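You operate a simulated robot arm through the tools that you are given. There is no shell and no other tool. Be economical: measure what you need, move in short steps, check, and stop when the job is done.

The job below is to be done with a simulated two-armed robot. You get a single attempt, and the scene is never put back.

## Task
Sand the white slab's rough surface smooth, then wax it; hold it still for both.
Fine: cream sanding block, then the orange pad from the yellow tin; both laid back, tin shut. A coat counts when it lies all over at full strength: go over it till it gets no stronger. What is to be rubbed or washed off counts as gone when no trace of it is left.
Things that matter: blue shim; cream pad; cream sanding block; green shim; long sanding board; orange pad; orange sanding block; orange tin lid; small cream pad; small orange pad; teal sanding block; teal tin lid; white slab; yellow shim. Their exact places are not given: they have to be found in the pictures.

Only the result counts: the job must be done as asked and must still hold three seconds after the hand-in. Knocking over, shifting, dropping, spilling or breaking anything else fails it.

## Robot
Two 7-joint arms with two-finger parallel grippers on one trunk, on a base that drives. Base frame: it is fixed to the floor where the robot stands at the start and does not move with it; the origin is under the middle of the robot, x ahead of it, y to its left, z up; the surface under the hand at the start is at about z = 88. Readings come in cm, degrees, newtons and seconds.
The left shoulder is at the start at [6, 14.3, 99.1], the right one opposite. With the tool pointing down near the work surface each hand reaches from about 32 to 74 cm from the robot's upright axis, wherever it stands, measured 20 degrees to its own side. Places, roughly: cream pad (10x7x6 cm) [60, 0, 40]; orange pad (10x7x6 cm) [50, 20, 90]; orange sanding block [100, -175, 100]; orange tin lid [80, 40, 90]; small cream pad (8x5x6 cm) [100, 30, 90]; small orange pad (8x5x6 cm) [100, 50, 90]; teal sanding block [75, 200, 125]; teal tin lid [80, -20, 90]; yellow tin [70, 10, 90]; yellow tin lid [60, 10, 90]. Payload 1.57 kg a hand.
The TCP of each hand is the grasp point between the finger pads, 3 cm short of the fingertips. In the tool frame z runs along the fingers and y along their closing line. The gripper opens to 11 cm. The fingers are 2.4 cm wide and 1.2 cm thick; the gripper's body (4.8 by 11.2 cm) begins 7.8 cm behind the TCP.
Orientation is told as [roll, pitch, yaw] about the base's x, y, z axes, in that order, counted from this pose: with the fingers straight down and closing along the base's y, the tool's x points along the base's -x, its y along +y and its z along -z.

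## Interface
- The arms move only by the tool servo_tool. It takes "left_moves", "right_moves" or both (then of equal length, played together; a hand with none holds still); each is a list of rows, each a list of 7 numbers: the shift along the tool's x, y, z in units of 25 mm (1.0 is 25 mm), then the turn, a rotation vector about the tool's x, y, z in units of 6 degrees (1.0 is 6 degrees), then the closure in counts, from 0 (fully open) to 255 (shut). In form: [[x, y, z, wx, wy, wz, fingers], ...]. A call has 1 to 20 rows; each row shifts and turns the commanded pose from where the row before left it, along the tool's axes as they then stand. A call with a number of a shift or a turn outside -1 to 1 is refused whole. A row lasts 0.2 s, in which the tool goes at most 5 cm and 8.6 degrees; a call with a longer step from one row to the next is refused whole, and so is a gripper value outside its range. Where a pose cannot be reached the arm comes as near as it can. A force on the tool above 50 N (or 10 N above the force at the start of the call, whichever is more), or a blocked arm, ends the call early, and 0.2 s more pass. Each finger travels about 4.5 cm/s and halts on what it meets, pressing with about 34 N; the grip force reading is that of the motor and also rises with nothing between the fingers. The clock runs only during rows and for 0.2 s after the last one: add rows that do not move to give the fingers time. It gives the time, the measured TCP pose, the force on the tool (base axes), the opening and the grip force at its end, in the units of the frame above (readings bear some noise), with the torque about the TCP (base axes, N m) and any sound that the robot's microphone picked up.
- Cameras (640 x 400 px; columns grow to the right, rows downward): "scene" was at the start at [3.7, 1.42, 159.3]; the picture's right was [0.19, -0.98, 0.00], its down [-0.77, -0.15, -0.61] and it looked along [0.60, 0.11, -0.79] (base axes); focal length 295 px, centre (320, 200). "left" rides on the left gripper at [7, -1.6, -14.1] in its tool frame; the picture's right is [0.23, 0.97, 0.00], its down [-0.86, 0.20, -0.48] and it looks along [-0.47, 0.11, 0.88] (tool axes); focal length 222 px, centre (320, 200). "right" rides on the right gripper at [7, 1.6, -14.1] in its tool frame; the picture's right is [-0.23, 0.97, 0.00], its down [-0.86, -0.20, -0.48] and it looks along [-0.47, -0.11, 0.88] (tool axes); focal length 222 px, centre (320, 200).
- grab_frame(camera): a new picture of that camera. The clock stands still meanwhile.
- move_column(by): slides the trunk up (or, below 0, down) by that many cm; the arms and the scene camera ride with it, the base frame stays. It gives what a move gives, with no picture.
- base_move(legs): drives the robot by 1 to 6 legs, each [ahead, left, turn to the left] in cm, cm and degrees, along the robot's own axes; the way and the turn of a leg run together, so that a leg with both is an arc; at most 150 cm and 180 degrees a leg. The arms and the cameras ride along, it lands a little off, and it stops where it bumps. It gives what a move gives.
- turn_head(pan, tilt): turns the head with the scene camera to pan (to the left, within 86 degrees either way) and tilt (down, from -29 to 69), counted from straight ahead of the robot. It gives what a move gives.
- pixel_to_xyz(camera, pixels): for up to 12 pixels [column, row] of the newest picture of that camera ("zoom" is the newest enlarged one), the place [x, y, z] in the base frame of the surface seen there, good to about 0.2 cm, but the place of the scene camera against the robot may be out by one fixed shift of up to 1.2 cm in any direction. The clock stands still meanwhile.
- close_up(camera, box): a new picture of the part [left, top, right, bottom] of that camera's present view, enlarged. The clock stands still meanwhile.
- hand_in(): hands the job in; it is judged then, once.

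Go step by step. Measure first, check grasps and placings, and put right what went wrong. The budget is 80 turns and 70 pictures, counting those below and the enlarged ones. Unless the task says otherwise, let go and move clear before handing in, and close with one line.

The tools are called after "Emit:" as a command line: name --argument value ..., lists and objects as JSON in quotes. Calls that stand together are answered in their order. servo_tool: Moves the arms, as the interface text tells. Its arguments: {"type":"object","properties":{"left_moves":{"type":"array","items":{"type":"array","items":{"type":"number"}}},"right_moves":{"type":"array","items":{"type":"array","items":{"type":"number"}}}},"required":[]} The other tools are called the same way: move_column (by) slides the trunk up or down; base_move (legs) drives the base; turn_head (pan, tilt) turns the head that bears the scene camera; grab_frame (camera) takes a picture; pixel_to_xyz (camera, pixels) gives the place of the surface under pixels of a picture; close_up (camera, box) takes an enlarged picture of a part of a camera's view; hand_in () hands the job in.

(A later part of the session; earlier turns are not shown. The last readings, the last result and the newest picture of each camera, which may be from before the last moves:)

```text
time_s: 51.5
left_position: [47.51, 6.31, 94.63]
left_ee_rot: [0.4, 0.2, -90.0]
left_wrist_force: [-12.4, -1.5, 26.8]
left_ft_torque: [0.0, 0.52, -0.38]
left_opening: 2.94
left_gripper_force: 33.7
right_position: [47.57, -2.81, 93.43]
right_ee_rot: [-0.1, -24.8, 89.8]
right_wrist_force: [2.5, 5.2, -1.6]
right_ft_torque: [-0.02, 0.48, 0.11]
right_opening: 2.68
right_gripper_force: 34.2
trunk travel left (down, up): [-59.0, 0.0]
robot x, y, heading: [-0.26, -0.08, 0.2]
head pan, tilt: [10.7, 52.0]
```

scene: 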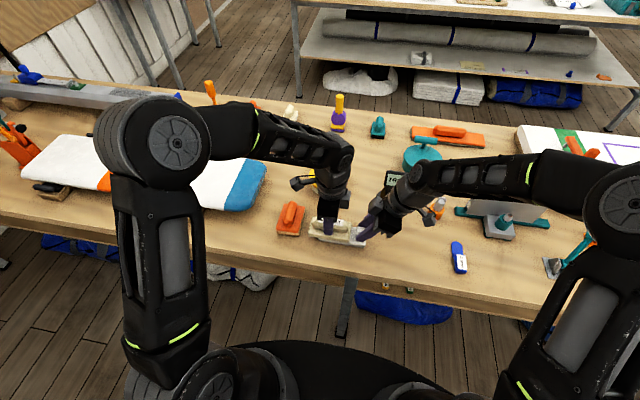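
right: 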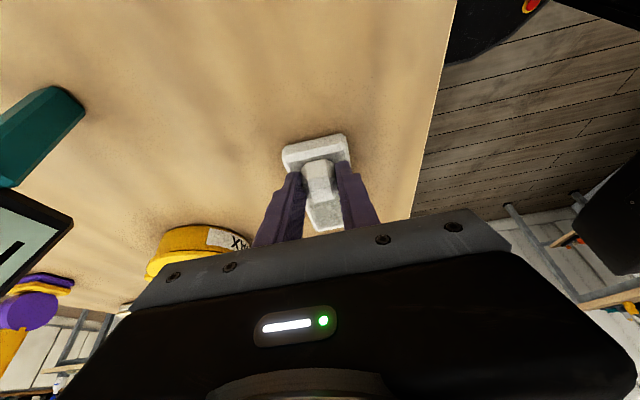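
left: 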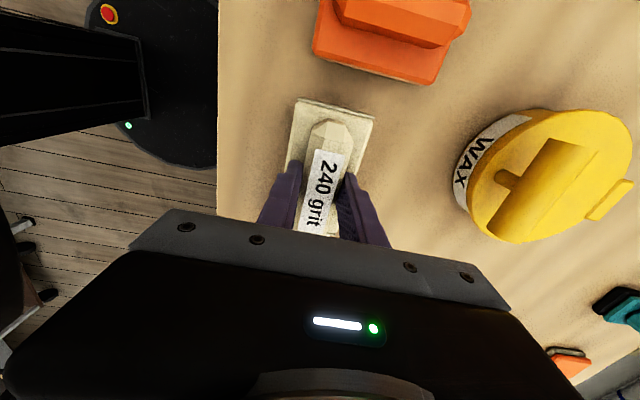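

Force about 27 N, no stops. I continue with cross strokes and more x strokes, then inspect.

Emit:
servo_tool --left_moves '[[0.3, 0, 0, 0, 0, 0, 255], [0.3, 0.2, 0, 0, 0, 0, 255], [-0.4, 0, 0, 0, 0, 0, 255], [-0.4, -0.4, 0, 0, 0, 0, 255], [0.4, 0, 0, 0, 0, 0, 255], [0.4, 0.4, 0, 0, 0, 0, 255], [-0.4, 0, 0, 0, 0, 0, 255], [-0.4, -0.4, 0, 0, 0, 0, 255], [0.4, 0, 0, 0, 0, 0, 255], [0.4, 0.4, 0, 0, 0, 0, 255], [-0.4, 0, 0, 0, 0, 0, 255], [-0.4, -0.4, 0, 0, 0, 0, 255], [0.4, 0, 0, 0, 0, 0, 255], [0.4, 0.4, 0, 0, 0, 0, 255], [-0.4, 0, 0, 0, 0, 0, 255], [-0.4, -0.4, 0, 0, 0, 0, 255], [0.4, 0, 0, 0, 0, 0, 255], [0.4, 0.4, 0, 0, 0, 0, 255], [-0.4, 0, 0, 0, 0, 0, 255], [-0.2, -0.2, 0, 0, 0, 0, 255]]'

Emit:
servo_tool --left_moves '[[0, 0.4, 0, 0, 0, 0, 255], [0, -0.4, 0, 0, 0, 0, 255], [0, -0.4, 0, 0, 0, 0, 255], [0, 0.4, 0, 0, 0, 0, 255], [0, 0.4, 0, 0, 0, 0, 255], [0, -0.4, 0, 0, 0, 0, 255], [0, -0.4, 0, 0, 0, 0, 255], [0, 0.4, 0, 0, 0, 0, 255], [0, 0.4, 0, 0, 0, 0, 255], [0, -0.4, 0, 0, 0, 0, 255], [0, -0.4, 0, 0, 0, 0, 255], [0, 0.4, 0, 0, 0, 0, 255], [0, 0.4, 0, 0, 0, 0, 255], [0, -0.4, 0, 0, 0, 0, 255], [0, -0.4, 0, 0, 0, 0, 255], [0, 0.4, 0, 0, 0, 0, 255], [0, 0.4, 0, 0, 0, 0, 255], [0, -0.4, 0, 0, 0, 0, 255], [0, -0.4, 0, 0, 0, 0, 255], [0, 0.4, 0, 0, 0, 0, 255]]'

Emit:
servo_tool --left_moves '[[0, 0, -0.3, 0, 0, 0, 255], [0, 0, -0.5, 0, 0, 0, 255], [0.4, 0, -0.5, 0, 0, 0, 255], [0.5, 0, -0.5, 0, 0, 0, 255], [0.6, 0, -0.5, 0, 0, 0, 255], [0.6, 0, 0, 0, 0, 0, 255], [0.6, 0, 0, 0, 0, 0, 255], [0, 0, 0, 0, 0, 0, 255]]'

Emit:
close_up --camera "scene" --box '[300, 200, 400, 262]'

```text
time_s: 55.7
left_position: [47.99, 6.48, 94.57]
left_ee_rot: [0.7, 0.2, -89.8]
left_wrist_force: [3.2, 7.4, 12.8]
left_ft_torque: [0.58, 0.31, -0.28]
left_opening: 2.93
left_gripper_force: 34.0
right_position: [47.78, -2.99, 93.38]
right_ee_rot: [-0.2, -24.6, 89.8]
right_wrist_force: [-0.8, -11.9, 7.0]
right_ft_torque: [-0.89, 0.15, 0.38]
right_opening: 2.66
right_gripper_force: 34.0
trunk travel left (down, up): [-59.0, 0.0]
robot x, y, heading: [0.08, 0.06, -0.1]
head pan, tilt: [10.7, 52.0]
```

```text
time_s: 59.9
left_position: [47.67, 6.24, 94.74]
left_ee_rot: [0.3, 0.2, -90.0]
left_wrist_force: [-12.5, 1.1, 15.5]
left_ft_torque: [-0.56, 0.68, -0.37]
left_opening: 2.93
left_gripper_force: 34.0
right_position: [47.83, -2.87, 93.35]
right_ee_rot: [-0.2, -24.8, 89.7]
right_wrist_force: [8.3, -0.3, -2.3]
right_ft_torque: [0.12, 0.08, -0.49]
right_opening: 2.69
right_gripper_force: 34.5
trunk travel left (down, up): [-59.0, 0.0]
robot x, y, heading: [0.28, -0.02, 0.1]
head pan, tilt: [10.7, 52.0]
```

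```text
time_s: 61.7
left_position: [47.75, 13.01, 100.39]
left_ee_rot: [0.3, 0.1, -90.0]
left_wrist_force: [-0.5, 0.8, -1.5]
left_ft_torque: [0.01, 0.01, -0.01]
left_opening: 2.95
left_gripper_force: 33.9
right_position: [47.83, -2.9, 93.29]
right_ee_rot: [-0.1, -24.8, 89.7]
right_wrist_force: [-1.5, 0.4, 6.5]
right_ft_torque: [0.16, 0.29, 0.05]
right_opening: 2.64
right_gripper_force: 34.4
trunk travel left (down, up): [-59.0, 0.0]
robot x, y, heading: [-0.19, 0.21, 0.2]
head pan, tilt: [10.7, 52.0]
```

```text
6.40 times, centred on (350, 231) of scene
```

zoom: 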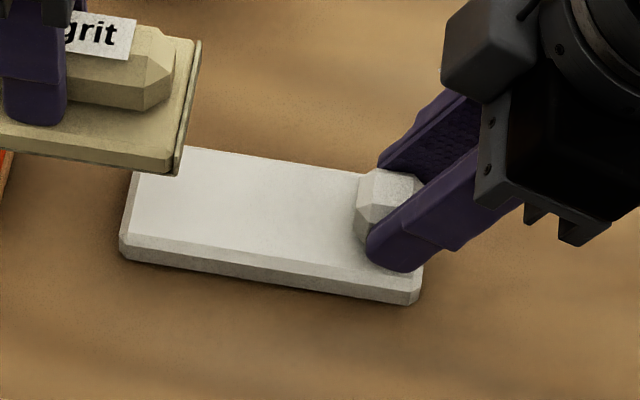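

The patch looks clean white now. For certainty that no trace is left, I do one more pass with some offset toward both ends.

Emit:
servo_tool --left_moves '[[-0.6, 0, 0, 0, 0, 0, 255], [-0.7, 0, 0.2, 0, 0, 0, 255], [-0.75, 0, 0.3, 0, 0, 0, 255], [-0.7, 0, 0.4, 0, 0, 0, 255], [0, 0, 0.5, 0, 0, 0, 255], [0, 0, 0.4, 0, 0, 0, 255], [0, 0, 0.3, 0, 0, 0, 255], [0, 0, 0.1, 0, 0, 0, 255], [0, 0, 0.06, 0, 0, 0, 255], [0, 0, 0.03, 0, 0, 0, 255], [0, 0, 0, 0, 0, 0, 255]]'

Emit:
servo_tool --left_moves '[[-0.12, 0.4, 0, 0, 0, 0, 255], [0, -0.4, 0, 0, 0, 0, 255], [0, -0.4, 0, 0, 0, 0, 255], [0, 0.4, 0, 0, 0, 0, 255], [0, 0.4, 0, 0, 0, 0, 255], [0, -0.4, 0, 0, 0, 0, 255], [0, -0.4, 0, 0, 0, 0, 255], [0, 0.4, 0, 0, 0, 0, 255], [0, 0.4, 0, 0, 0, 0, 255], [0.4, -0.4, 0, 0, 0, 0, 255], [0, -0.4, 0, 0, 0, 0, 255], [0, 0.4, 0, 0, 0, 0, 255], [0, 0.4, 0, 0, 0, 0, 255], [0, -0.4, 0, 0, 0, 0, 255], [0, -0.4, 0, 0, 0, 0, 255], [0, 0.4, 0, 0, 0, 0, 255], [0, 0.4, 0, 0, 0, 0, 255], [0, -0.4, 0, 0, 0, 0, 255], [0, -0.4, 0, 0, 0, 0, 255], [0, 0.4, 0, 0, 0, 0, 255]]'

Emit:
servo_tool --left_moves '[[0, 0, -0.3, 0, 0, 0, 255], [0, 0, -0.5, 0, 0, 0, 255], [0.3, 0, -0.5, 0, 0, 0, 255], [0.4, 0, -0.5, 0, 0, 0, 255], [0.5, 0, -0.5, 0, 0, 0, 255], [0.5, 0, -0.5, 0, 0, 0, 255], [0.4, 0, -0.4, 0, 0, 0, 255], [0, 0, 0, 0, 0, 0, 255]]'

Emit:
grab_frame --camera "left"

```text
time_s: 64.1
left_position: [47.87, 6.18, 94.69]
left_ee_rot: [0.5, 0.1, -89.8]
left_wrist_force: [-1.4, 0.7, 6.7]
left_ft_torque: [0.11, 0.3, -0.09]
left_opening: 2.97
left_gripper_force: 33.9
right_position: [47.81, -2.93, 93.43]
right_ee_rot: [-0.1, -24.9, 89.7]
right_wrist_force: [1.7, 1.0, 3.1]
right_ft_torque: [-0.08, 0.03, -0.04]
right_opening: 2.67
right_gripper_force: 34.8
trunk travel left (down, up): [-59.0, 0.0]
robot x, y, heading: [-0.24, 0.0, 0.1]
head pan, tilt: [10.7, 52.0]
```

```text
time_s: 68.3
left_position: [47.67, 6.73, 94.6]
left_ee_rot: [0.2, 0.0, -90.1]
left_wrist_force: [-12.3, -0.4, 13.6]
left_ft_torque: [-0.28, 0.58, -0.19]
left_opening: 2.96
left_gripper_force: 34.5
right_position: [47.96, -2.8, 93.4]
right_ee_rot: [-0.2, -24.8, 89.8]
right_wrist_force: [8.4, 1.4, -4.0]
right_ft_torque: [-0.09, 0.07, -0.52]
right_opening: 2.68
right_gripper_force: 34.4
trunk travel left (down, up): [-59.0, 0.0]
robot x, y, heading: [0.02, 0.03, -0.2]
head pan, tilt: [10.7, 52.0]
```

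```text
time_s: 70.1
left_position: [47.83, 12.13, 102.67]
left_ee_rot: [0.4, 0.1, -89.9]
left_wrist_force: [-0.3, -0.7, -1.1]
left_ft_torque: [0.02, -0.06, 0.01]
left_opening: 2.96
left_gripper_force: 34.2
right_position: [47.78, -2.85, 93.42]
right_ee_rot: [-0.1, -24.8, 89.6]
right_wrist_force: [-2.4, 0.7, 5.2]
right_ft_torque: [0.09, 0.24, 0.0]
right_opening: 2.65
right_gripper_force: 33.7
trunk travel left (down, up): [-59.0, 0.0]
robot x, y, heading: [0.17, -0.26, 0.3]
head pan, tilt: [10.7, 52.0]
```

```text
45 pictures are left
```

left: 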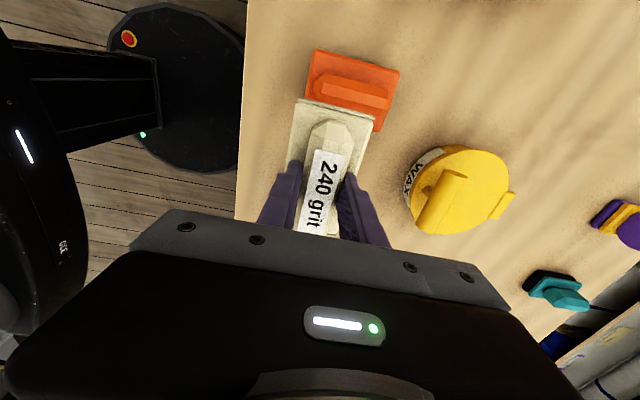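

Sanding done. I measure the tin in this view, and release the knob with the right hand and back it out so the left can return the block.

Emit:
pixel_to_xyz --camera "left" --pixels '[[459, 172], [426, 229], [442, 200], [509, 199], [496, 217], [505, 207], [433, 190], [470, 155], [460, 230], [508, 170], [420, 170], [490, 190]]'

Emit:
servo_tool --right_moves '[[0, 0, 0, 0, 0, 0, 180], [0, 0, 0, 0, 0, 0, 120], [0, 0, 0, 0, 0, 0, 60], [0, 0, 0, 0, 0, 0, 0], [0, 0, 0, 0, 0, 0, 0], [0, 0, -0.3, 0, 0, 0, 0], [0, 0, -0.7, 0, 0, 0, 0], [0, 0, -1, 0, 0, 0, 0], [0, 0, -1, 0, 0, 0, 0], [0, 0, -1, 0, 0, 0, 0], [0, 0, -1, 0, 0, 0, 0], [0, 0, -1, 0, 0, 0, 0], [0, 0, -1, 0, 0, 0, 0], [0, 0, -1, 0, 0, 0, 0], [0, 0, -1, 0, 0, 0, 0]]'

Emit:
servo_tool --right_moves '[[0.846, 0, -0.395, 0, 0, 0, 0], [0.846, 0, -0.395, 0, 0, 0, 0], [0.846, 0, -0.395, 0, 0, 0, 0], [0.846, 0, -0.395, 0, 0, 0, 0], [0.846, 0, -0.395, 0, 0, 0, 0], [0.846, 0, -0.395, 0, 0, 0, 0], [0.846, 0, -0.395, 0, 0, 0, 0], [0.846, 0, -0.395, 0, 0, 0, 0], [0.846, 0, -0.395, 0, 0, 0, 0], [0.846, 0, -0.395, 0, 0, 0, 0], [0.846, 0, -0.395, 0, 0, 0, 0], [0.846, 0, -0.395, 0, 0, 0, 0]]'

Emit:
grab_frame --camera "scene"

```text
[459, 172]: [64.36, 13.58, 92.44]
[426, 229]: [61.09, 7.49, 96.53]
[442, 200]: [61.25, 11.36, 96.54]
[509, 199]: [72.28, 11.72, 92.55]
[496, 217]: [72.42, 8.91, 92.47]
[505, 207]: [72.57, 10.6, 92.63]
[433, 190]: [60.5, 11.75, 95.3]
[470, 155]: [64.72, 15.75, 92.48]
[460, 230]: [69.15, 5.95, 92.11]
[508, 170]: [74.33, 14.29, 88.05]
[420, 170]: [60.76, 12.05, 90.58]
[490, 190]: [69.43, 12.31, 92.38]
```

```text
time_s: 73.3
left_position: [47.83, 12.13, 102.62]
left_ee_rot: [0.3, 0.0, -89.8]
left_wrist_force: [0.0, 0.1, -1.6]
left_ft_torque: [0.04, 0.02, 0.02]
left_opening: 2.92
left_gripper_force: 34.2
right_position: [47.8, -12.4, 113.91]
right_ee_rot: [0.0, -24.8, 89.7]
right_wrist_force: [0.3, 0.2, -0.5]
right_ft_torque: [0.04, 0.02, -0.01]
right_opening: 11.01
right_gripper_force: 0.1
trunk travel left (down, up): [-59.0, 0.0]
robot x, y, heading: [-0.02, 0.14, -0.1]
head pan, tilt: [10.7, 52.0]
```

```text
time_s: 75.9
left_position: [47.76, 12.08, 102.62]
left_ee_rot: [0.4, 0.2, -89.8]
left_wrist_force: [-0.5, -0.9, -2.1]
left_ft_torque: [0.01, 0.01, 0.01]
left_opening: 2.95
left_gripper_force: 33.6
right_position: [46.7, -33.65, 112.78]
right_ee_rot: [-1.3, -24.4, 89.8]
right_wrist_force: [-0.3, 0.0, -0.6]
right_ft_torque: [0.0, -0.01, -0.04]
right_opening: 10.99
right_gripper_force: 0.0
right hand out of reach, approached as far as the arm can: row 8, 9, 10, 11, 12
trunk travel left (down, up): [-59.0, 0.0]
robot x, y, heading: [0.17, -0.05, 0.2]
head pan, tilt: [10.7, 52.0]
```

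```text
44 pictures are left
```

scene: 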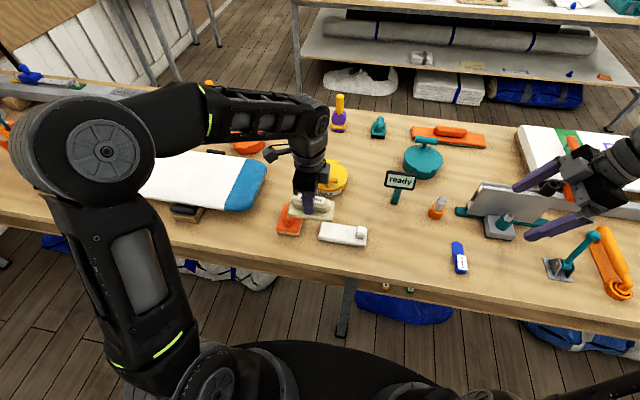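

The slab is clean and undisturbed, and the right hand is clear. I carry the block back to above its home spot.

Emit:
servo_tool --left_moves '[[-0.609, 0, 0, 0, 0, -1, 255], [-0.606, -0.064, 0, 0, 0, -1, 255], [-0.596, -0.127, 0, 0, 0, -1, 255], [-0.579, -0.188, 0, 0, 0, -1, 255], [-0.556, -0.248, 0, 0, 0, -1, 255], [-0.527, -0.305, 0, 0, 0, -1, 255], [-0.493, -0.358, 0, 0, 0, -1, 255], [-0.453, -0.407, 0, 0, 0, -1, 255], [-0.407, -0.453, 0, 0, 0, -1, 255], [-0.358, -0.493, 0, 0, 0, -1, 255], [-0.305, -0.527, 0, 0, 0, -1, 255], [-0.248, -0.556, 0, 0, 0, -1, 255], [-0.188, -0.579, 0, 0, 0, -1, 255], [-0.127, -0.596, 0, 0, 0, -1, 255], [-0.064, -0.606, 0, 0, 0, -1, 255], [0, -0.609, 0, 0, 0, -1, 255], [0.064, -0.606, 0, 0, 0, -0.18, 255], [0, 0, 0, 0, 0, 0, 255]]'

```text
time_s: 79.7
left_position: [47.9, -13.91, 102.6]
left_ee_rot: [0.1, -0.5, 7.2]
left_wrist_force: [-1.2, 0.5, -1.5]
left_ft_torque: [0.0, 0.0, -0.03]
left_opening: 2.94
left_gripper_force: 34.6
right_position: [46.72, -33.49, 112.83]
right_ee_rot: [-1.1, -24.5, 89.8]
right_wrist_force: [0.6, 0.3, -0.5]
right_ft_torque: [-0.03, 0.01, 0.0]
right_opening: 11.02
right_gripper_force: 0.1
trunk travel left (down, up): [-59.0, 0.0]
robot x, y, heading: [-0.03, -0.5, 0.4]
head pan, tilt: [10.7, 52.0]
```

On target. I lower to z≈93, release and rise.

Emit:
servo_tool --left_moves '[[0.05, 0, 0.6, 0, 0, 0, 255], [0, 0, 0.7, 0, 0, 0, 255], [0, 0, 0.7, 0, 0, 0, 255], [0, 0, 0.7, 0, 0, 0, 255], [0, 0, 0.5, 0, 0, 0, 255], [0, 0, 0.3, 0, 0, 0, 255], [0, 0, 0.15, 0, 0, 0, 255], [0, 0, 0.1, 0, 0, 0, 255], [0, 0, 0.07, 0, 0, 0, 255], [0, 0, 0, 0, 0, 0, 255]]'

Emit:
servo_tool --left_moves '[[0, 0, 0, 0, 0, 0, 170], [0, 0, 0, 0, 0, 0, 120], [0, 0, 0, 0, 0, 0, 60], [0, 0, 0, 0, 0, 0, 0], [0, 0, 0, 0, 0, 0, 0], [0, 0, -0.4, 0, 0, 0, 0], [0, 0, -0.8, 0, 0, 0, 0], [0, 0, -1, 0, 0, 0, 0], [0, 0, -1, 0, 0, 0, 0], [0, 0, -1, 0, 0, 0, 0], [0, 0, -1, 0, 0, 0, 0]]'

Emit:
grab_frame --camera "left"

```text
time_s: 81.9
left_position: [47.81, -13.72, 93.08]
left_ee_rot: [0.1, -0.4, 7.2]
left_wrist_force: [-0.1, -0.7, -1.2]
left_ft_torque: [-0.01, 0.02, -0.02]
left_opening: 2.95
left_gripper_force: 34.4
right_position: [46.74, -33.55, 112.79]
right_ee_rot: [-1.1, -24.6, 89.7]
right_wrist_force: [-0.5, -0.2, 0.4]
right_ft_torque: [-0.01, -0.02, 0.0]
right_opening: 11.0
right_gripper_force: 0.1
trunk travel left (down, up): [-59.0, 0.0]
robot x, y, heading: [-0.19, -0.03, 0.1]
head pan, tilt: [10.7, 52.0]
```

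```text
time_s: 84.3
left_position: [47.74, -13.8, 106.03]
left_ee_rot: [0.1, -0.3, 7.3]
left_wrist_force: [-0.9, -0.4, 0.3]
left_ft_torque: [0.02, 0.01, -0.01]
left_opening: 11.01
left_gripper_force: 0.1
right_position: [46.7, -33.64, 112.87]
right_ee_rot: [-1.2, -24.5, 89.7]
right_wrist_force: [0.5, -1.3, 0.5]
right_ft_torque: [0.01, 0.0, 0.0]
right_opening: 10.98
right_gripper_force: 0.0
trunk travel left (down, up): [-59.0, 0.0]
robot x, y, heading: [-0.12, 0.11, 0.1]
head pan, tilt: [10.7, 52.0]
```

```text
43 pictures are left
```

left: 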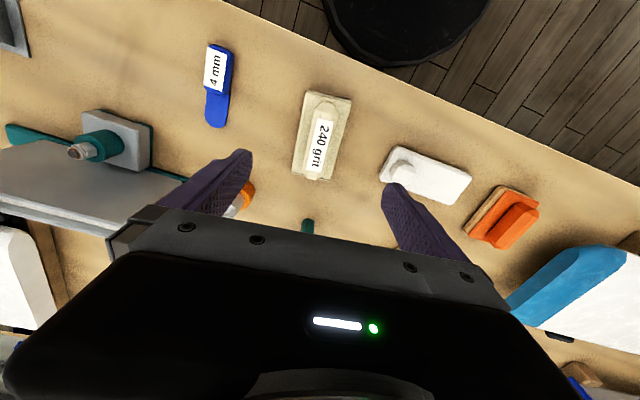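

Block is home and released. Next I move the left hand to the tin: rotate to yaw −90, tilt 25° forward, to a pre-grasp over the T-bar (offset to y≈12.4 to clear the stem).

Emit:
servo_tool --left_moves '[[-0.076, 0.604, 0, 0, 0, 0.2, 0], [-0.064, 0.606, 0, 0, 0, 1, 0], [0, 0.609, 0, 0, 0, 1, 0], [0.064, 0.606, 0, 0, 0, 1, 0], [0.127, 0.596, 0, 0, 0, 1, 0], [0.188, 0.579, 0, 0, 0, 1, 0], [0.248, 0.556, 0, 0, 0, 1, 0], [0.305, 0.527, 0, 0, 0, 1, 0], [0.358, 0.493, 0, 0, 0, 1, 0], [0.407, 0.453, 0, 0, 0, 1, 0], [0.453, 0.407, 0, 0, 0, 1, 0], [0.493, 0.358, 0, 0, 0, 1, 0], [0.527, 0.305, 0, 0, 0, 1, 0], [0.556, 0.248, 0, 0, 0, 1, 0], [0.579, 0.188, 0, 0, 0, 1, 0], [0.596, 0.127, 0, 0, 0, 1, 0], [0.606, 0.064, 0, 0, 0, 1, 0], [0, 0, 0, 0, 0, 0, 0]]'

Emit:
servo_tool --left_moves '[[0, 0, 0, -0.84, 0, 0, 139], [0, 0, 0, -0.84, 0, 0, 139], [0, 0, 0, -0.83, 0, 0, 139], [0, 0, 0, -0.83, 0, 0, 139], [0, 0, 0, -0.83, 0, 0, 139], [0.024, 0.636, 0.624, 0, 0, 0, 139], [0.024, 0.636, 0.624, 0, 0, 0, 139], [0.024, 0.636, 0.624, 0, 0, 0, 139], [0.024, 0.636, 0.624, 0, 0, 0, 139], [0.024, 0.636, 0.624, 0, 0, 0, 139], [0, 0, 0, 0, 0, 0, 139]]'

Emit:
grab_frame --camera "left"

Emit:
grab_frame --camera "scene"

```text
time_s: 88.1
left_position: [47.83, 12.13, 105.96]
left_ee_rot: [0.4, 0.1, -90.1]
left_wrist_force: [-0.3, -0.5, -0.2]
left_ft_torque: [-0.02, -0.03, -0.02]
left_opening: 11.0
left_gripper_force: 0.2
right_position: [46.53, -33.71, 112.81]
right_ee_rot: [-1.2, -24.6, 89.7]
right_wrist_force: [1.0, 1.3, 0.4]
right_ft_torque: [-0.01, 0.0, -0.01]
right_opening: 11.0
right_gripper_force: 0.1
trunk travel left (down, up): [-59.0, 0.0]
robot x, y, heading: [0.37, -0.08, 0.0]
head pan, tilt: [10.7, 52.0]
```

```text
time_s: 90.5
left_position: [58.16, 12.35, 102.48]
left_ee_rot: [25.5, 0.0, -89.9]
left_wrist_force: [-0.3, 0.9, -0.6]
left_ft_torque: [0.0, -0.01, 0.03]
left_opening: 4.99
left_gripper_force: 0.0
right_position: [46.63, -33.58, 112.78]
right_ee_rot: [-1.3, -24.5, 89.8]
right_wrist_force: [0.2, 0.6, -0.5]
right_ft_torque: [-0.01, 0.01, 0.0]
right_opening: 10.99
right_gripper_force: 0.1
trunk travel left (down, up): [-59.0, 0.0]
robot x, y, heading: [0.38, -0.02, -0.2]
head pan, tilt: [10.7, 52.0]
```

```text
42 pictures are left
```

left: 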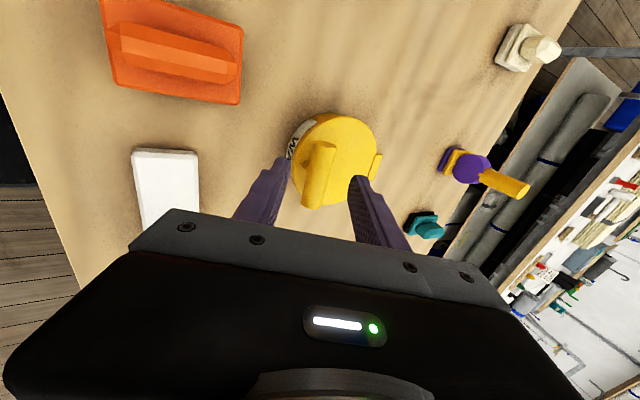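

```text
41 pictures are left
```

scene: 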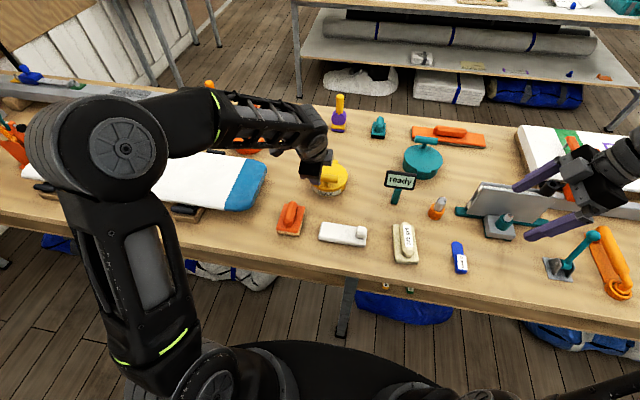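

The bar lies nicely between the fingers. I descend 6.2 cm along the tool axis and close on it.

Emit:
servo_tool --left_moves '[[0, 0, 0.5, 0, 0, 0, 139], [0, 0, 0.6, 0, 0, 0, 139], [0, 0, 0.6, 0, 0, 0, 139], [0, 0, 0.4, 0, 0, 0, 139], [0, 0, 0.25, 0, 0, 0, 139], [0, 0, 0.14, 0, 0, 0, 139], [0, 0, 0, 0, 0, 0, 139], [0, 0, 0, 0, 0, 0, 180], [0, 0, 0, 0, 0, 0, 200], [0, 0, 0, 0, 0, 0, 220], [0, 0, 0, 0, 0, 0, 255], [0, 0, 0, 0, 0, 0, 255]]'

Emit:
grab_frame --camera "left"

```text
time_s: 93.1
left_position: [61.15, 12.34, 96.95]
left_ee_rot: [25.6, 0.1, -90.1]
left_wrist_force: [13.7, 0.4, 6.3]
left_ft_torque: [-0.04, -0.39, 0.01]
left_opening: 2.34
left_gripper_force: 35.7
right_position: [46.74, -33.61, 112.75]
right_ee_rot: [-1.2, -24.5, 89.7]
right_wrist_force: [0.6, 0.1, -0.2]
right_ft_torque: [-0.01, -0.02, -0.01]
right_opening: 11.03
right_gripper_force: 0.1
trunk travel left (down, up): [-59.0, 0.0]
robot x, y, heading: [0.06, -0.23, -0.0]
head pan, tilt: [10.7, 52.0]
```

```text
40 pictures are left
```

left: 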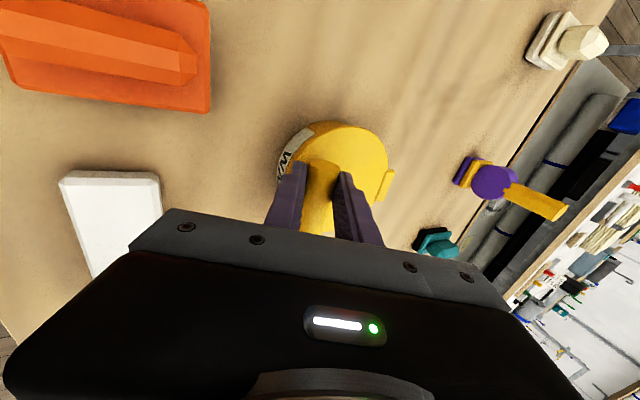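

Bar gripped (opening 2.34). I swing the lid up along its arc about the hinge, first 30°, watching forces.

Emit:
servo_tool --left_moves '[[0, 0.147, -0.13, 0, 0, 0, 255], [0, 0.147, -0.13, 0, 0, 0, 255], [0, 0.158, -0.117, 0, 0, 0, 255], [0, 0.158, -0.117, 0, 0, 0, 255], [0, 0.334, -0.205, 0, 0, 0, 255], [0, 0.35, -0.176, 0, 0, 0, 255], [0, 0.365, -0.144, 0, 0, 0, 255], [0, 0.376, -0.112, 0, 0, 0, 255], [0, 0, 0, 0, 0, 0, 255]]'

Emit:
close_up --camera "scene" --box '[270, 120, 390, 210]'

```text
time_s: 95.1
left_position: [64.24, 12.37, 101.83]
left_ee_rot: [25.6, 0.1, -90.0]
left_wrist_force: [-9.9, 1.8, 8.0]
left_ft_torque: [0.13, 0.16, 0.13]
left_opening: 2.32
left_gripper_force: 35.7
right_position: [46.43, -33.46, 112.78]
right_ee_rot: [-1.3, -24.5, 89.8]
right_wrist_force: [0.2, 0.7, 0.1]
right_ft_torque: [-0.03, -0.02, 0.0]
right_opening: 11.02
right_gripper_force: 0.0
trunk travel left (down, up): [-59.0, 0.0]
robot x, y, heading: [0.12, -0.14, -0.0]
head pan, tilt: [10.7, 52.0]
```

```text
4.44 times, centred on (330, 165) of scene
```

zoom: 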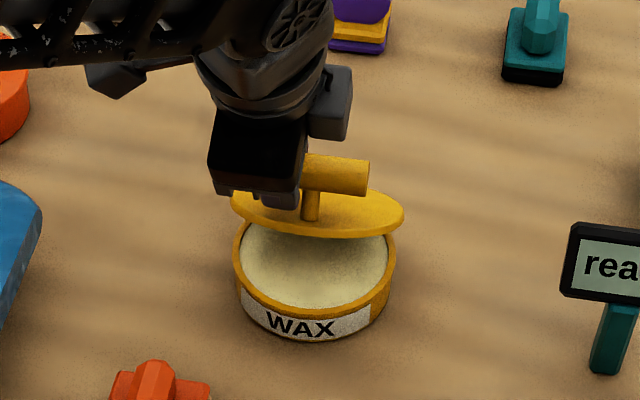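

The lid swings nicely, wax fills the tin almost to the rim. I continue to about 60°, then on.

Emit:
servo_tool --left_moves '[[0, 0.384, -0.079, 0, 0, 0, 255], [0, 0.39, -0.045, 0, 0, 0, 255], [0, 0.392, -0.011, 0, 0, 0, 255], [0, 0.391, 0.023, 0, 0, 0, 255], [0, 0.388, 0.057, 0, 0, 0, 255], [0, 0.381, 0.091, 0, 0, 0, 255], [0, 0, 0, 0, 0, 0, 255]]'

Emit:
servo_tool --left_moves '[[0, 0.372, 0.123, 0, 0, 0, 255], [0, 0.36, 0.156, 0, 0, 0, 255], [0, 0.345, 0.186, 0, 0, 0, 255], [0, 0.328, 0.216, 0, 0, 0, 255], [0, 0, 0, 0, 0, 0, 255]]'

Emit:
close_up --camera "scene" --box '[270, 120, 390, 210]'

```text
time_s: 96.7
left_position: [69.68, 12.44, 104.02]
left_ee_rot: [25.6, 0.1, -90.1]
left_wrist_force: [-2.1, 1.6, 6.5]
left_ft_torque: [0.2, 0.01, 0.18]
left_opening: 2.33
left_gripper_force: 35.2
right_position: [46.63, -33.55, 112.78]
right_ee_rot: [-1.3, -24.5, 89.8]
right_wrist_force: [1.0, -0.6, -0.1]
right_ft_torque: [0.01, 0.02, 0.0]
right_opening: 11.02
right_gripper_force: 0.0
trunk travel left (down, up): [-59.0, 0.0]
robot x, y, heading: [0.23, -0.11, 0.1]
head pan, tilt: [10.7, 52.0]
```

```text
time_s: 97.9
left_position: [73.54, 12.38, 104.19]
left_ee_rot: [25.5, 0.1, -90.1]
left_wrist_force: [-3.6, 2.6, 13.4]
left_ft_torque: [-0.04, 0.32, 0.12]
left_opening: 2.32
left_gripper_force: 35.6
right_position: [46.54, -33.6, 112.87]
right_ee_rot: [-1.3, -24.5, 89.8]
right_wrist_force: [0.2, 0.3, -0.7]
right_ft_torque: [0.0, 0.0, -0.01]
right_opening: 10.98
right_gripper_force: 0.2
trunk travel left (down, up): [-59.0, 0.0]
robot x, y, heading: [-0.43, -0.04, -0.0]
head pan, tilt: [10.7, 52.0]
```

```text
4.44 times, centred on (330, 165) of scene
```

zoom: 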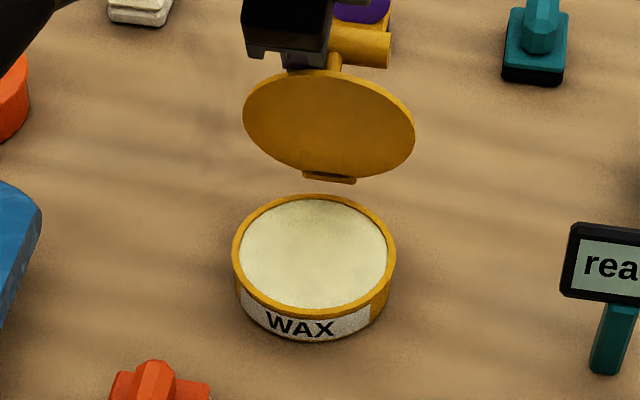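

There seems to be a gap between the lid's tab (zoom (330,178)) and the tin, so I check where the lid's bottom edge is.

Emit:
pixel_to_xyz --camera "zoom" --pixels '[[330, 178], [310, 172], [330, 165], [330, 90], [330, 130], [310, 200], [317, 197], [310, 250], [245, 130], [413, 130], [365, 45], [315, 312]]'

Emit:
grab_frame --camera "left"

```text
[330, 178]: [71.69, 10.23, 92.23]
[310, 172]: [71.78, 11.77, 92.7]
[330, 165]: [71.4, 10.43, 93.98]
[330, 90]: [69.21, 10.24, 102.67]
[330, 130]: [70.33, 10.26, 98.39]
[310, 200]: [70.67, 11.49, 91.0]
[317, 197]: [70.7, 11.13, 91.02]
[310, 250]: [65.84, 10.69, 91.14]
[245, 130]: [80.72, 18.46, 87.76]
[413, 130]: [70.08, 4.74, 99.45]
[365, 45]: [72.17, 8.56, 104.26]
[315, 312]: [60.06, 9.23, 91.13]
```

```text
37 pictures are left
```

left: 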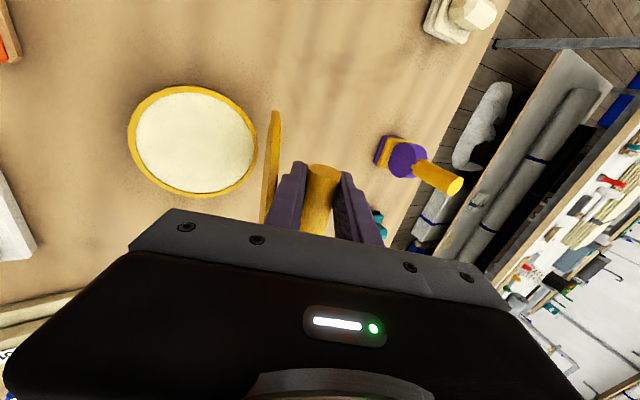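

The tab is still at the hinge (≈(72.8,92.5) bias-corrected), lid at about 77°. I carry on past vertical; a force stop would mark the hinge end.

Emit:
servo_tool --left_moves '[[0, 0.308, 0.243, 0, 0, 0, 255], [0, 0.285, 0.269, 0, 0, 0, 255], [0, 0.26, 0.294, 0, 0, 0, 255], [0, 0.234, 0.314, 0, 0, 0, 255], [0, 0.206, 0.334, 0, 0, 0, 255], [0, 0, 0, 0, 0, 0, 255]]'

Emit:
close_up --camera "scene" --box '[270, 110, 390, 200]'

```text
time_s: 98.6
left_position: [74.88, 12.42, 104.1]
left_ee_rot: [25.5, -0.2, -89.8]
left_wrist_force: [-23.2, 3.2, 24.1]
left_ft_torque: [0.0, 3.37, 0.94]
left_opening: 2.3
left_gripper_force: 35.9
right_position: [46.22, -33.52, 113.0]
right_ee_rot: [-1.6, -24.6, 90.0]
right_wrist_force: [0.7, -0.6, -0.1]
right_ft_torque: [0.0, 0.04, 0.05]
right_opening: 11.01
right_gripper_force: 0.0
trunk travel left (down, up): [-59.0, 0.0]
robot x, y, heading: [-0.08, -0.23, -0.0]
head pan, tilt: [10.7, 52.0]
stopped in row 3 (left hand): the force on the tool passed its limit at 52 N (the readings are from after the stop); the commanded pose is now the measured one
```

```text
4.44 times, centred on (330, 155) of scene
```

zoom: 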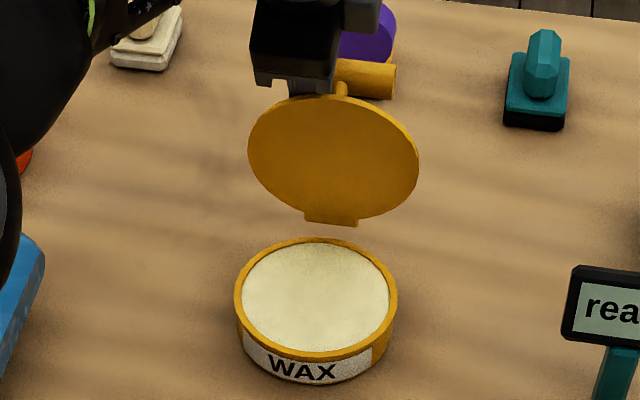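

Force stop at ~85°, probably the near finger meeting the lid's edge. I turn the hand upright about the bar (it follows the lid), which should clear the edge.

Emit:
servo_tool --left_moves '[[0, 0, 0, 0.5, 0, 0, 255], [0, 0.03, 0, 0.7, 0, 0, 255], [0, 0.03, 0, 0.7, 0, 0, 255], [0, 0.03, 0, 0.7, 0, 0, 255], [0, 0.03, 0, 0.8, 0, 0, 255], [0, 0.03, -0.02, 0.8, 0, 0, 255], [0, 0, 0, 0, 0, 0, 255]]'

Emit:
grab_frame --camera "left"

```text
time_s: 100.2
left_position: [73.4, 12.32, 103.99]
left_ee_rot: [11.7, 0.1, -89.7]
left_wrist_force: [1.2, 14.1, 15.3]
left_ft_torque: [0.83, -0.07, -0.02]
left_opening: 2.33
left_gripper_force: 35.6
left hand out of reach, approached as far as the arm can: row 3, 4, 5, 6
right_position: [46.49, -33.52, 112.85]
right_ee_rot: [-1.3, -24.5, 89.8]
right_wrist_force: [0.0, -0.3, 0.6]
right_ft_torque: [-0.02, 0.01, 0.02]
right_opening: 10.99
right_gripper_force: 0.0
trunk travel left (down, up): [-59.0, 0.0]
robot x, y, heading: [-0.15, -0.13, -0.1]
head pan, tilt: [10.7, 52.0]
```

```text
35 pictures are left
```

left: 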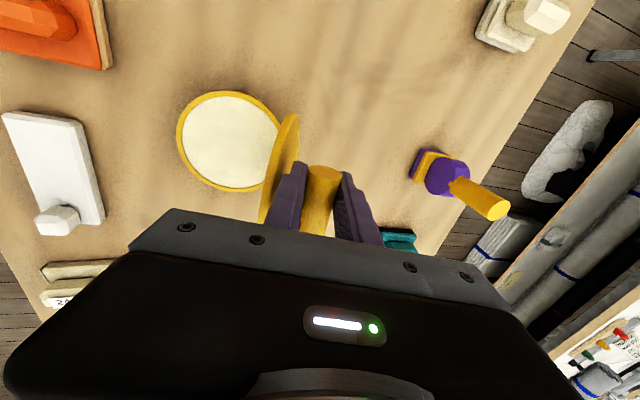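

That pose runs out of reach. I bring the command back to a reachable tilt (~18°) at ~77° lid angle, then open slightly with the bar still caged to test whether the lid stays by itself.

Emit:
servo_tool --left_moves '[[0, -0.175, 0.015, -0.75, 0, 0, 255], [0, -0.175, 0.015, -0.75, 0, 0, 255], [0, -0.175, 0.0, -0.75, 0, 0, 255], [0, -0.175, -0.02, -0.75, 0, 0, 255], [0, 0, 0, 0, 0, 0, 255]]'

Emit:
servo_tool --left_moves '[[0, 0, 0, 0, 0, 0, 190], [0, 0, 0, 0, 0, 0, 170], [0, 0, 0, 0, 0, 0, 170], [0, 0, 0, 0, 0, 0, 170]]'

Emit:
grab_frame --camera "left"

```text
time_s: 101.4
left_position: [71.72, 12.41, 103.74]
left_ee_rot: [30.1, 0.0, -89.8]
left_wrist_force: [-3.0, 16.0, 21.5]
left_ft_torque: [0.21, -0.02, -0.03]
left_opening: 2.33
left_gripper_force: 36.0
right_position: [46.43, -33.46, 112.99]
right_ee_rot: [-1.5, -24.5, 89.9]
right_wrist_force: [-0.1, -0.6, -0.3]
right_ft_torque: [-0.01, -0.01, 0.02]
right_opening: 10.99
right_gripper_force: 0.0
trunk travel left (down, up): [-59.0, 0.0]
robot x, y, heading: [0.01, 0.07, 0.1]
head pan, tilt: [10.7, 52.0]
```

```text
time_s: 102.4
left_position: [71.83, 12.38, 103.04]
left_ee_rot: [29.5, 0.0, -89.9]
left_wrist_force: [-0.1, 17.8, -1.5]
left_ft_torque: [0.11, 0.01, -0.58]
left_opening: 3.71
left_gripper_force: 0.5
right_position: [46.74, -33.43, 112.76]
right_ee_rot: [-1.4, -24.4, 89.8]
right_wrist_force: [-0.7, -0.3, 0.8]
right_ft_torque: [0.0, 0.01, 0.03]
right_opening: 10.98
right_gripper_force: 0.1
trunk travel left (down, up): [-59.0, 0.0]
robot x, y, heading: [-0.14, -0.22, 0.2]
head pan, tilt: [10.7, 52.0]
```

```text
34 pictures are left
```

left: 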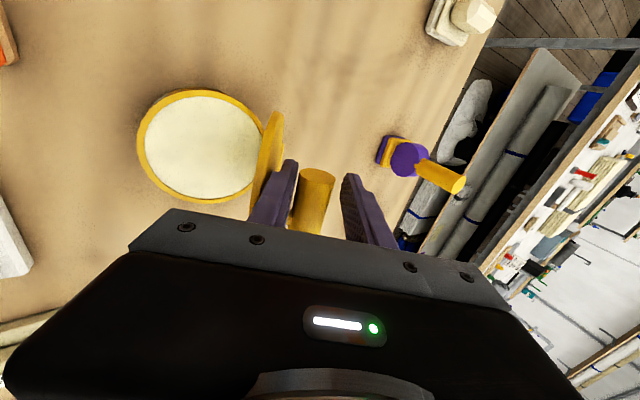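

The lid is resting against the near finger; side load of 18 N suggests I touch the stem, so I shift +y 0.3 cm and back the near finger off 0.6 cm to see whether the lid follows.

Emit:
servo_tool --left_moves '[[0.12, 0, 0, 0, 0, 0, 170], [0, -0.12, 0, 0, 0, 0, 170], [0, -0.12, 0, 0, 0, 0, 170], [0, 0, 0, 0, 0, 0, 170], [0, 0, 0, 0, 0, 0, 170]]'

Emit:
grab_frame --camera "left"

```text
time_s: 103.6
left_position: [71.36, 12.31, 103.04]
left_ee_rot: [29.6, -0.1, -89.9]
left_wrist_force: [0.3, 8.4, -2.2]
left_ft_torque: [0.06, -0.13, -0.17]
left_opening: 3.69
left_gripper_force: 0.3
right_position: [46.67, -33.48, 112.84]
right_ee_rot: [-1.2, -24.5, 89.8]
right_wrist_force: [-0.9, -0.2, 0.2]
right_ft_torque: [0.02, 0.01, 0.02]
right_opening: 10.99
right_gripper_force: 0.1
trunk travel left (down, up): [-59.0, 0.0]
robot x, y, heading: [-0.31, -0.19, -0.1]
head pan, tilt: [10.7, 52.0]
```

```text
33 pictures are left
```

left: 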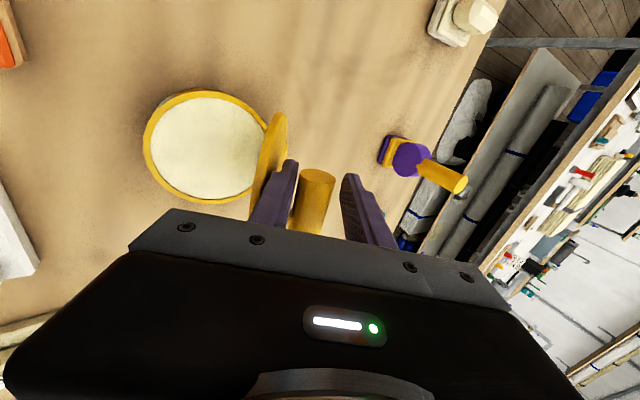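

The lid follows: gravity would shut it, so it must be pushed past vertical, which this grip can't reach. Left keeps caging the lid while I bring the right hand, fingers closed and leaning in from the right, to push the lid's inner face.

Emit:
servo_tool --right_moves '[[-0.895, -0.487, 0.531, 0, 0, 0, 255], [-0.895, -0.487, 0.531, 0, 0, 0, 255], [-0.895, -0.487, 0.531, 0, 0, 0, 255], [-0.895, -0.487, 0.531, 0, 0, 0, 255], [-0.895, -0.487, 0.531, 0, 0, 0, 255], [-0.895, -0.487, 0.531, 0, 0, 0, 255], [-0.895, -0.487, 0.531, 0, 0, 0, 255], [-0.895, -0.487, 0.531, 0, 0, 0, 255], [-0.895, -0.487, 0.531, 0, 0, 0, 255], [-0.895, -0.487, 0.531, 0, 0, 0, 255], [-0.895, -0.487, 0.531, 0, 0, 0, 255], [0, 0, 0, 0, -0.84, 0, 255], [0, 0, 0, 0, -0.83, 0, 255], [0, 0, 0, 0, -0.83, 0, 255], [0, 0, 0, 0, 0, 0, 255]]' --left_moves '[[0, 0, 0, 0, 0, 0, 170], [0, 0, 0, 0, 0, 0, 170], [0, 0, 0, 0, 0, 0, 170], [0, 0, 0, 0, 0, 0, 170], [0, 0, 0, 0, 0, 0, 170], [0, 0, 0, 0, 0, 0, 170], [0, 0, 0, 0, 0, 0, 170], [0, 0, 0, 0, 0, 0, 170], [0, 0, 0, 0, 0, 0, 170], [0, 0, 0, 0, 0, 0, 170], [0, 0, 0, 0, 0, 0, 170], [0, 0, 0, 0, 0, 0, 170], [0, 0, 0, 0, 0, 0, 170], [0, 0, 0, 0, 0, 0, 170], [0, 0, 0, 0, 0, 0, 170]]'

Emit:
grab_frame --camera "scene"

Emit:
grab_frame --camera "right"

```text
time_s: 106.8
left_position: [71.21, 12.22, 103.06]
left_ee_rot: [29.6, -0.1, -89.9]
left_wrist_force: [-0.9, 4.6, -0.6]
left_ft_torque: [0.02, 0.01, -0.16]
left_opening: 3.64
left_gripper_force: 0.1
right_position: [60.41, -5.16, 110.06]
right_ee_rot: [-1.5, -39.7, 90.2]
right_wrist_force: [0.9, 0.9, -0.4]
right_ft_torque: [0.03, 0.01, 0.01]
right_opening: 0.03
right_gripper_force: 21.4
trunk travel left (down, up): [-59.0, 0.0]
robot x, y, heading: [0.03, -0.1, -0.2]
head pan, tilt: [10.7, 52.0]
```

```text
32 pictures are left
```

scene: 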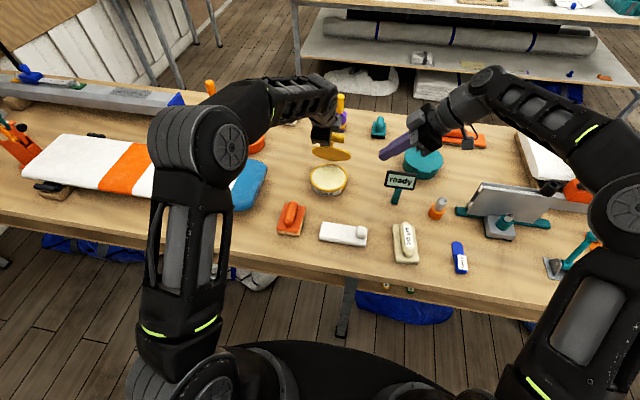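

```text
31 pictures are left
```

right: 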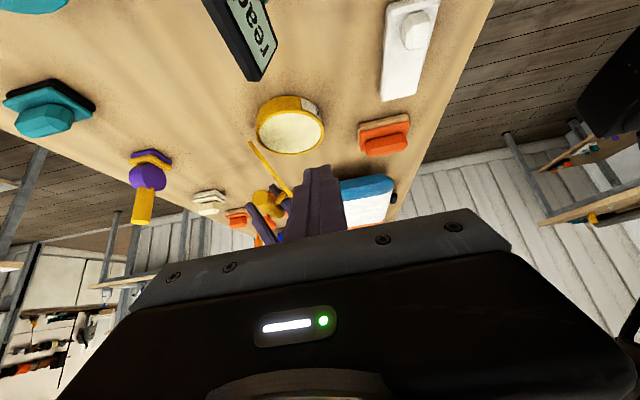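

The lid is held at an angle, visible at scene (332,153) and edge-on in the right view (252,145)–(290,192). I measure it before moving in.

Emit:
pixel_to_xyz --camera "right" --pixels '[[253, 147], [264, 161], [275, 175], [287, 191], [268, 197], [280, 122]]'

Emit:
pixel_to_xyz --camera "scene" --pixels '[[332, 150], [332, 154], [325, 155], [340, 155], [332, 158], [343, 156]]'

```text
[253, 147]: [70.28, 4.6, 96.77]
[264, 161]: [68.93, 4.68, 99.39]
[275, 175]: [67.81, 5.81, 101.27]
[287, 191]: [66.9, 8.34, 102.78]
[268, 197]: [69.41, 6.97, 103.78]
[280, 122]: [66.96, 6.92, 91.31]
```

```text
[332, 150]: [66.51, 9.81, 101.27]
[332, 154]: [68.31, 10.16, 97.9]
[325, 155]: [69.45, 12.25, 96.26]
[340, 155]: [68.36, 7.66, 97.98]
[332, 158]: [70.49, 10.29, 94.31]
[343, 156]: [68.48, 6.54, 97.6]
```

Lid is at ~60° now (inner face slope 30° from vertical). I insert the right fingers in front of its inner face at x≈65.5, left untouched.

Emit:
servo_tool --right_moves '[[-0.089, -0.255, 0.8125, 0, 0, 0, 255], [-0.089, -0.255, 0.8125, 0, 0, 0, 255], [-0.089, -0.255, 0.8125, 0, 0, 0, 255], [-0.089, -0.255, 0.8125, 0, 0, 0, 255], [-0.089, -0.255, 0.8125, 0, 0, 0, 255], [-0.089, -0.255, 0.8125, 0, 0, 0, 255], [-0.089, -0.255, 0.8125, 0, 0, 0, 255], [-0.089, -0.255, 0.8125, 0, 0, 0, 255], [0, 0, 0, 0, 0, 0, 255]]'

Emit:
close_up --camera "scene" --box '[270, 80, 430, 200]'

```text
time_s: 108.8
left_position: [71.33, 12.36, 103.08]
left_ee_rot: [29.6, 0.0, -89.8]
left_wrist_force: [0.7, 3.9, 0.5]
left_ft_torque: [0.01, 0.0, -0.07]
left_opening: 3.65
left_gripper_force: 0.1
right_position: [65.98, 6.34, 98.69]
right_ee_rot: [-1.5, -39.4, 90.3]
right_wrist_force: [-0.5, -0.4, -0.5]
right_ft_torque: [0.01, -0.01, -0.01]
right_opening: 0.01
right_gripper_force: 21.3
trunk travel left (down, up): [-59.0, 0.0]
robot x, y, heading: [0.02, -0.18, 0.1]
head pan, tilt: [10.7, 52.0]
```

```text
3.33 times, centred on (350, 140) of scene
```

zoom: 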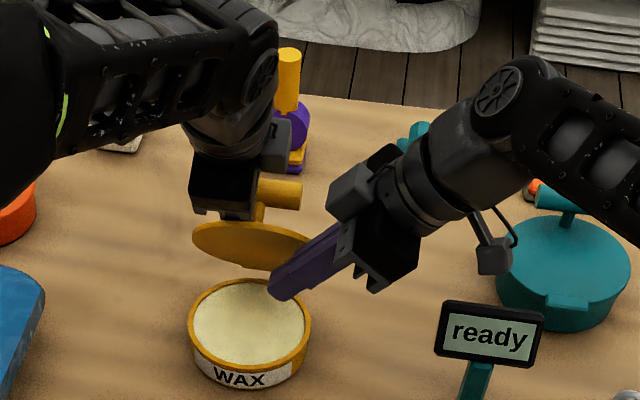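

Right fingers sit in front of the lid. I push gently +x about 2 cm until contact supports the lid.

Emit:
servo_tool --right_moves '[[0, -0.2, 0, 0, 0, 0, 255], [0, -0.2, 0, 0, 0, 0, 255], [0, -0.2, 0, 0, 0, 0, 255], [0, -0.2, 0, 0, 0, 0, 255], [0, 0, 0, 0, 0, 0, 255]]'

Emit:
grab_frame --camera "left"

```text
time_s: 109.6
left_position: [71.64, 12.38, 103.58]
left_ee_rot: [30.5, 0.0, -89.8]
left_wrist_force: [5.9, 1.0, 4.3]
left_ft_torque: [-0.08, 0.17, 0.04]
left_opening: 3.01
left_gripper_force: 0.1
right_position: [66.87, 6.44, 98.75]
right_ee_rot: [-0.6, -39.5, 90.4]
right_wrist_force: [-12.6, -4.8, 3.1]
right_ft_torque: [0.12, -0.37, -0.1]
right_opening: 0.0
right_gripper_force: 21.4
trunk travel left (down, up): [-59.0, 0.0]
robot x, y, heading: [-0.09, -0.11, 0.3]
head pan, tilt: [10.7, 52.0]
stopped in row 4 (right hand): the force on the tool passed its limit at 51 N (the readings are from after the stop); the commanded pose is now the measured one
```

```text
29 pictures are left
```

left: 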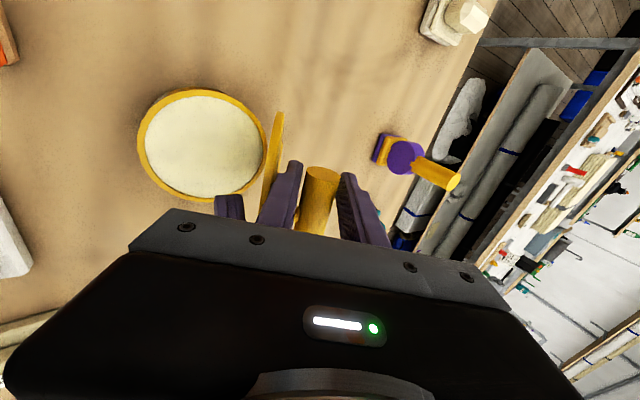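

The right hand now supports the lid (−12 N on it) with the bar against the left far finger. I open the left a bit and slide it out along its axis.

Emit:
servo_tool --left_moves '[[0, 0.08, 0, 0, 0, 0, 165], [0, 0.05, 0, 0, 0, 0, 165], [0, 0, -0.1, 0, 0, 0, 165], [0, 0, -0.2, 0, 0, 0, 165], [0, 0, -0.3, 0, 0, 0, 165], [0, 0, -0.4, 0, 0, 0, 165], [0, 0, -0.5, 0, 0, 0, 165], [0, 0, -0.6, 0, 0, 0, 165], [0, 0, -0.6, 0, 0, 0, 165]]'

Emit:
close_up --camera "scene" --box '[270, 80, 430, 200]'

```text
time_s: 111.6
left_position: [68.42, 12.22, 109.21]
left_ee_rot: [30.2, 0.1, -89.8]
left_wrist_force: [0.2, -0.3, -0.2]
left_ft_torque: [-0.01, -0.02, 0.0]
left_opening: 3.87
left_gripper_force: 0.2
right_position: [67.11, 6.39, 98.79]
right_ee_rot: [-0.9, -39.6, 90.3]
right_wrist_force: [0.1, -0.6, 0.4]
right_ft_torque: [0.04, 0.0, 0.0]
right_opening: 0.0
right_gripper_force: 21.4
trunk travel left (down, up): [-59.0, 0.0]
robot x, y, heading: [-0.44, 0.36, 0.1]
head pan, tilt: [10.7, 52.0]
```

```text
3.33 times, centred on (350, 140) of scene
```

zoom: 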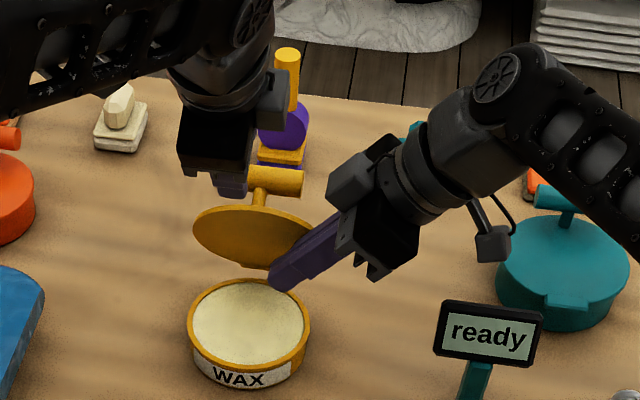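

Left hand is free and the right holds the lid. I raise the left further and push the lid on past vertical with the right.

Emit:
servo_tool --left_moves '[[0, 0, -0.8, 0, 0, 0, 165], [0, -0.3, -0.8, 0, 0, 0, 165], [0, -0.5, -0.6, 0, 0, 0, 165], [0, 0, 0, 0, 0, 0, 165], [0, 0, 0, 0, 0, 0, 165], [0, 0, 0, 0, 0, 0, 165], [0, 0, 0, 0, 0, 0, 165], [0, 0, 0, 0, 0, 0, 165], [0, 0, 0, 0, 0, 0, 165], [0, 0, 0, 0, 0, 0, 165]]' --right_moves '[[0, 0, 0, 0, 0, 0, 255], [0, 0, 0, 0, 0, 0, 255], [0, -0.2, 0, 0, 0, 0, 255], [0, -0.3, 0, 0, 0, 0, 255], [0, -0.3, 0, 0, 0, 0, 255], [0, -0.3, 0, 0, 0, 0, 255], [0, -0.3, 0, 0, 0, 0, 255], [0, -0.3, 0, 0, 0, 0, 255], [0, -0.3, 0, 0, 0, 0, 255], [0, 0, 0, 0, 0, 0, 255]]'

Emit:
close_up --camera "scene" --box '[270, 80, 430, 200]'

```text
time_s: 113.8
left_position: [63.99, 12.39, 113.07]
left_ee_rot: [30.2, 0.0, -89.8]
left_wrist_force: [1.0, 0.3, -0.2]
left_ft_torque: [0.04, 0.02, -0.03]
left_opening: 3.88
left_gripper_force: 0.0
right_position: [69.76, 6.45, 98.68]
right_ee_rot: [-0.7, -39.6, 90.4]
right_wrist_force: [-0.1, -0.1, 0.0]
right_ft_torque: [0.01, -0.02, -0.01]
right_opening: 0.0
right_gripper_force: 21.1
right hand out of reach, approached as far as the arm can: row 7, 8, 9
trunk travel left (down, up): [-59.0, 0.0]
robot x, y, heading: [0.18, -0.13, -0.0]
head pan, tilt: [10.7, 52.0]
```

```text
3.33 times, centred on (350, 140) of scene
```

zoom: 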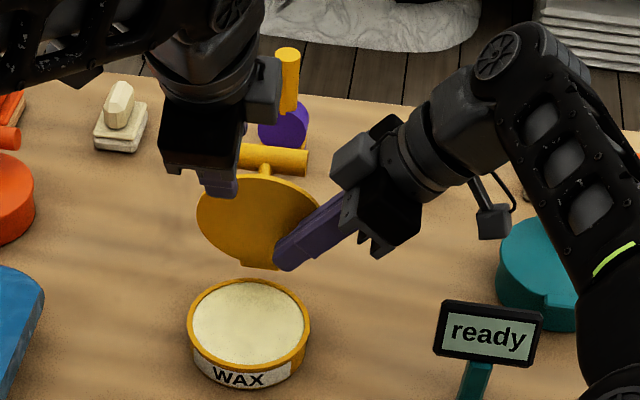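

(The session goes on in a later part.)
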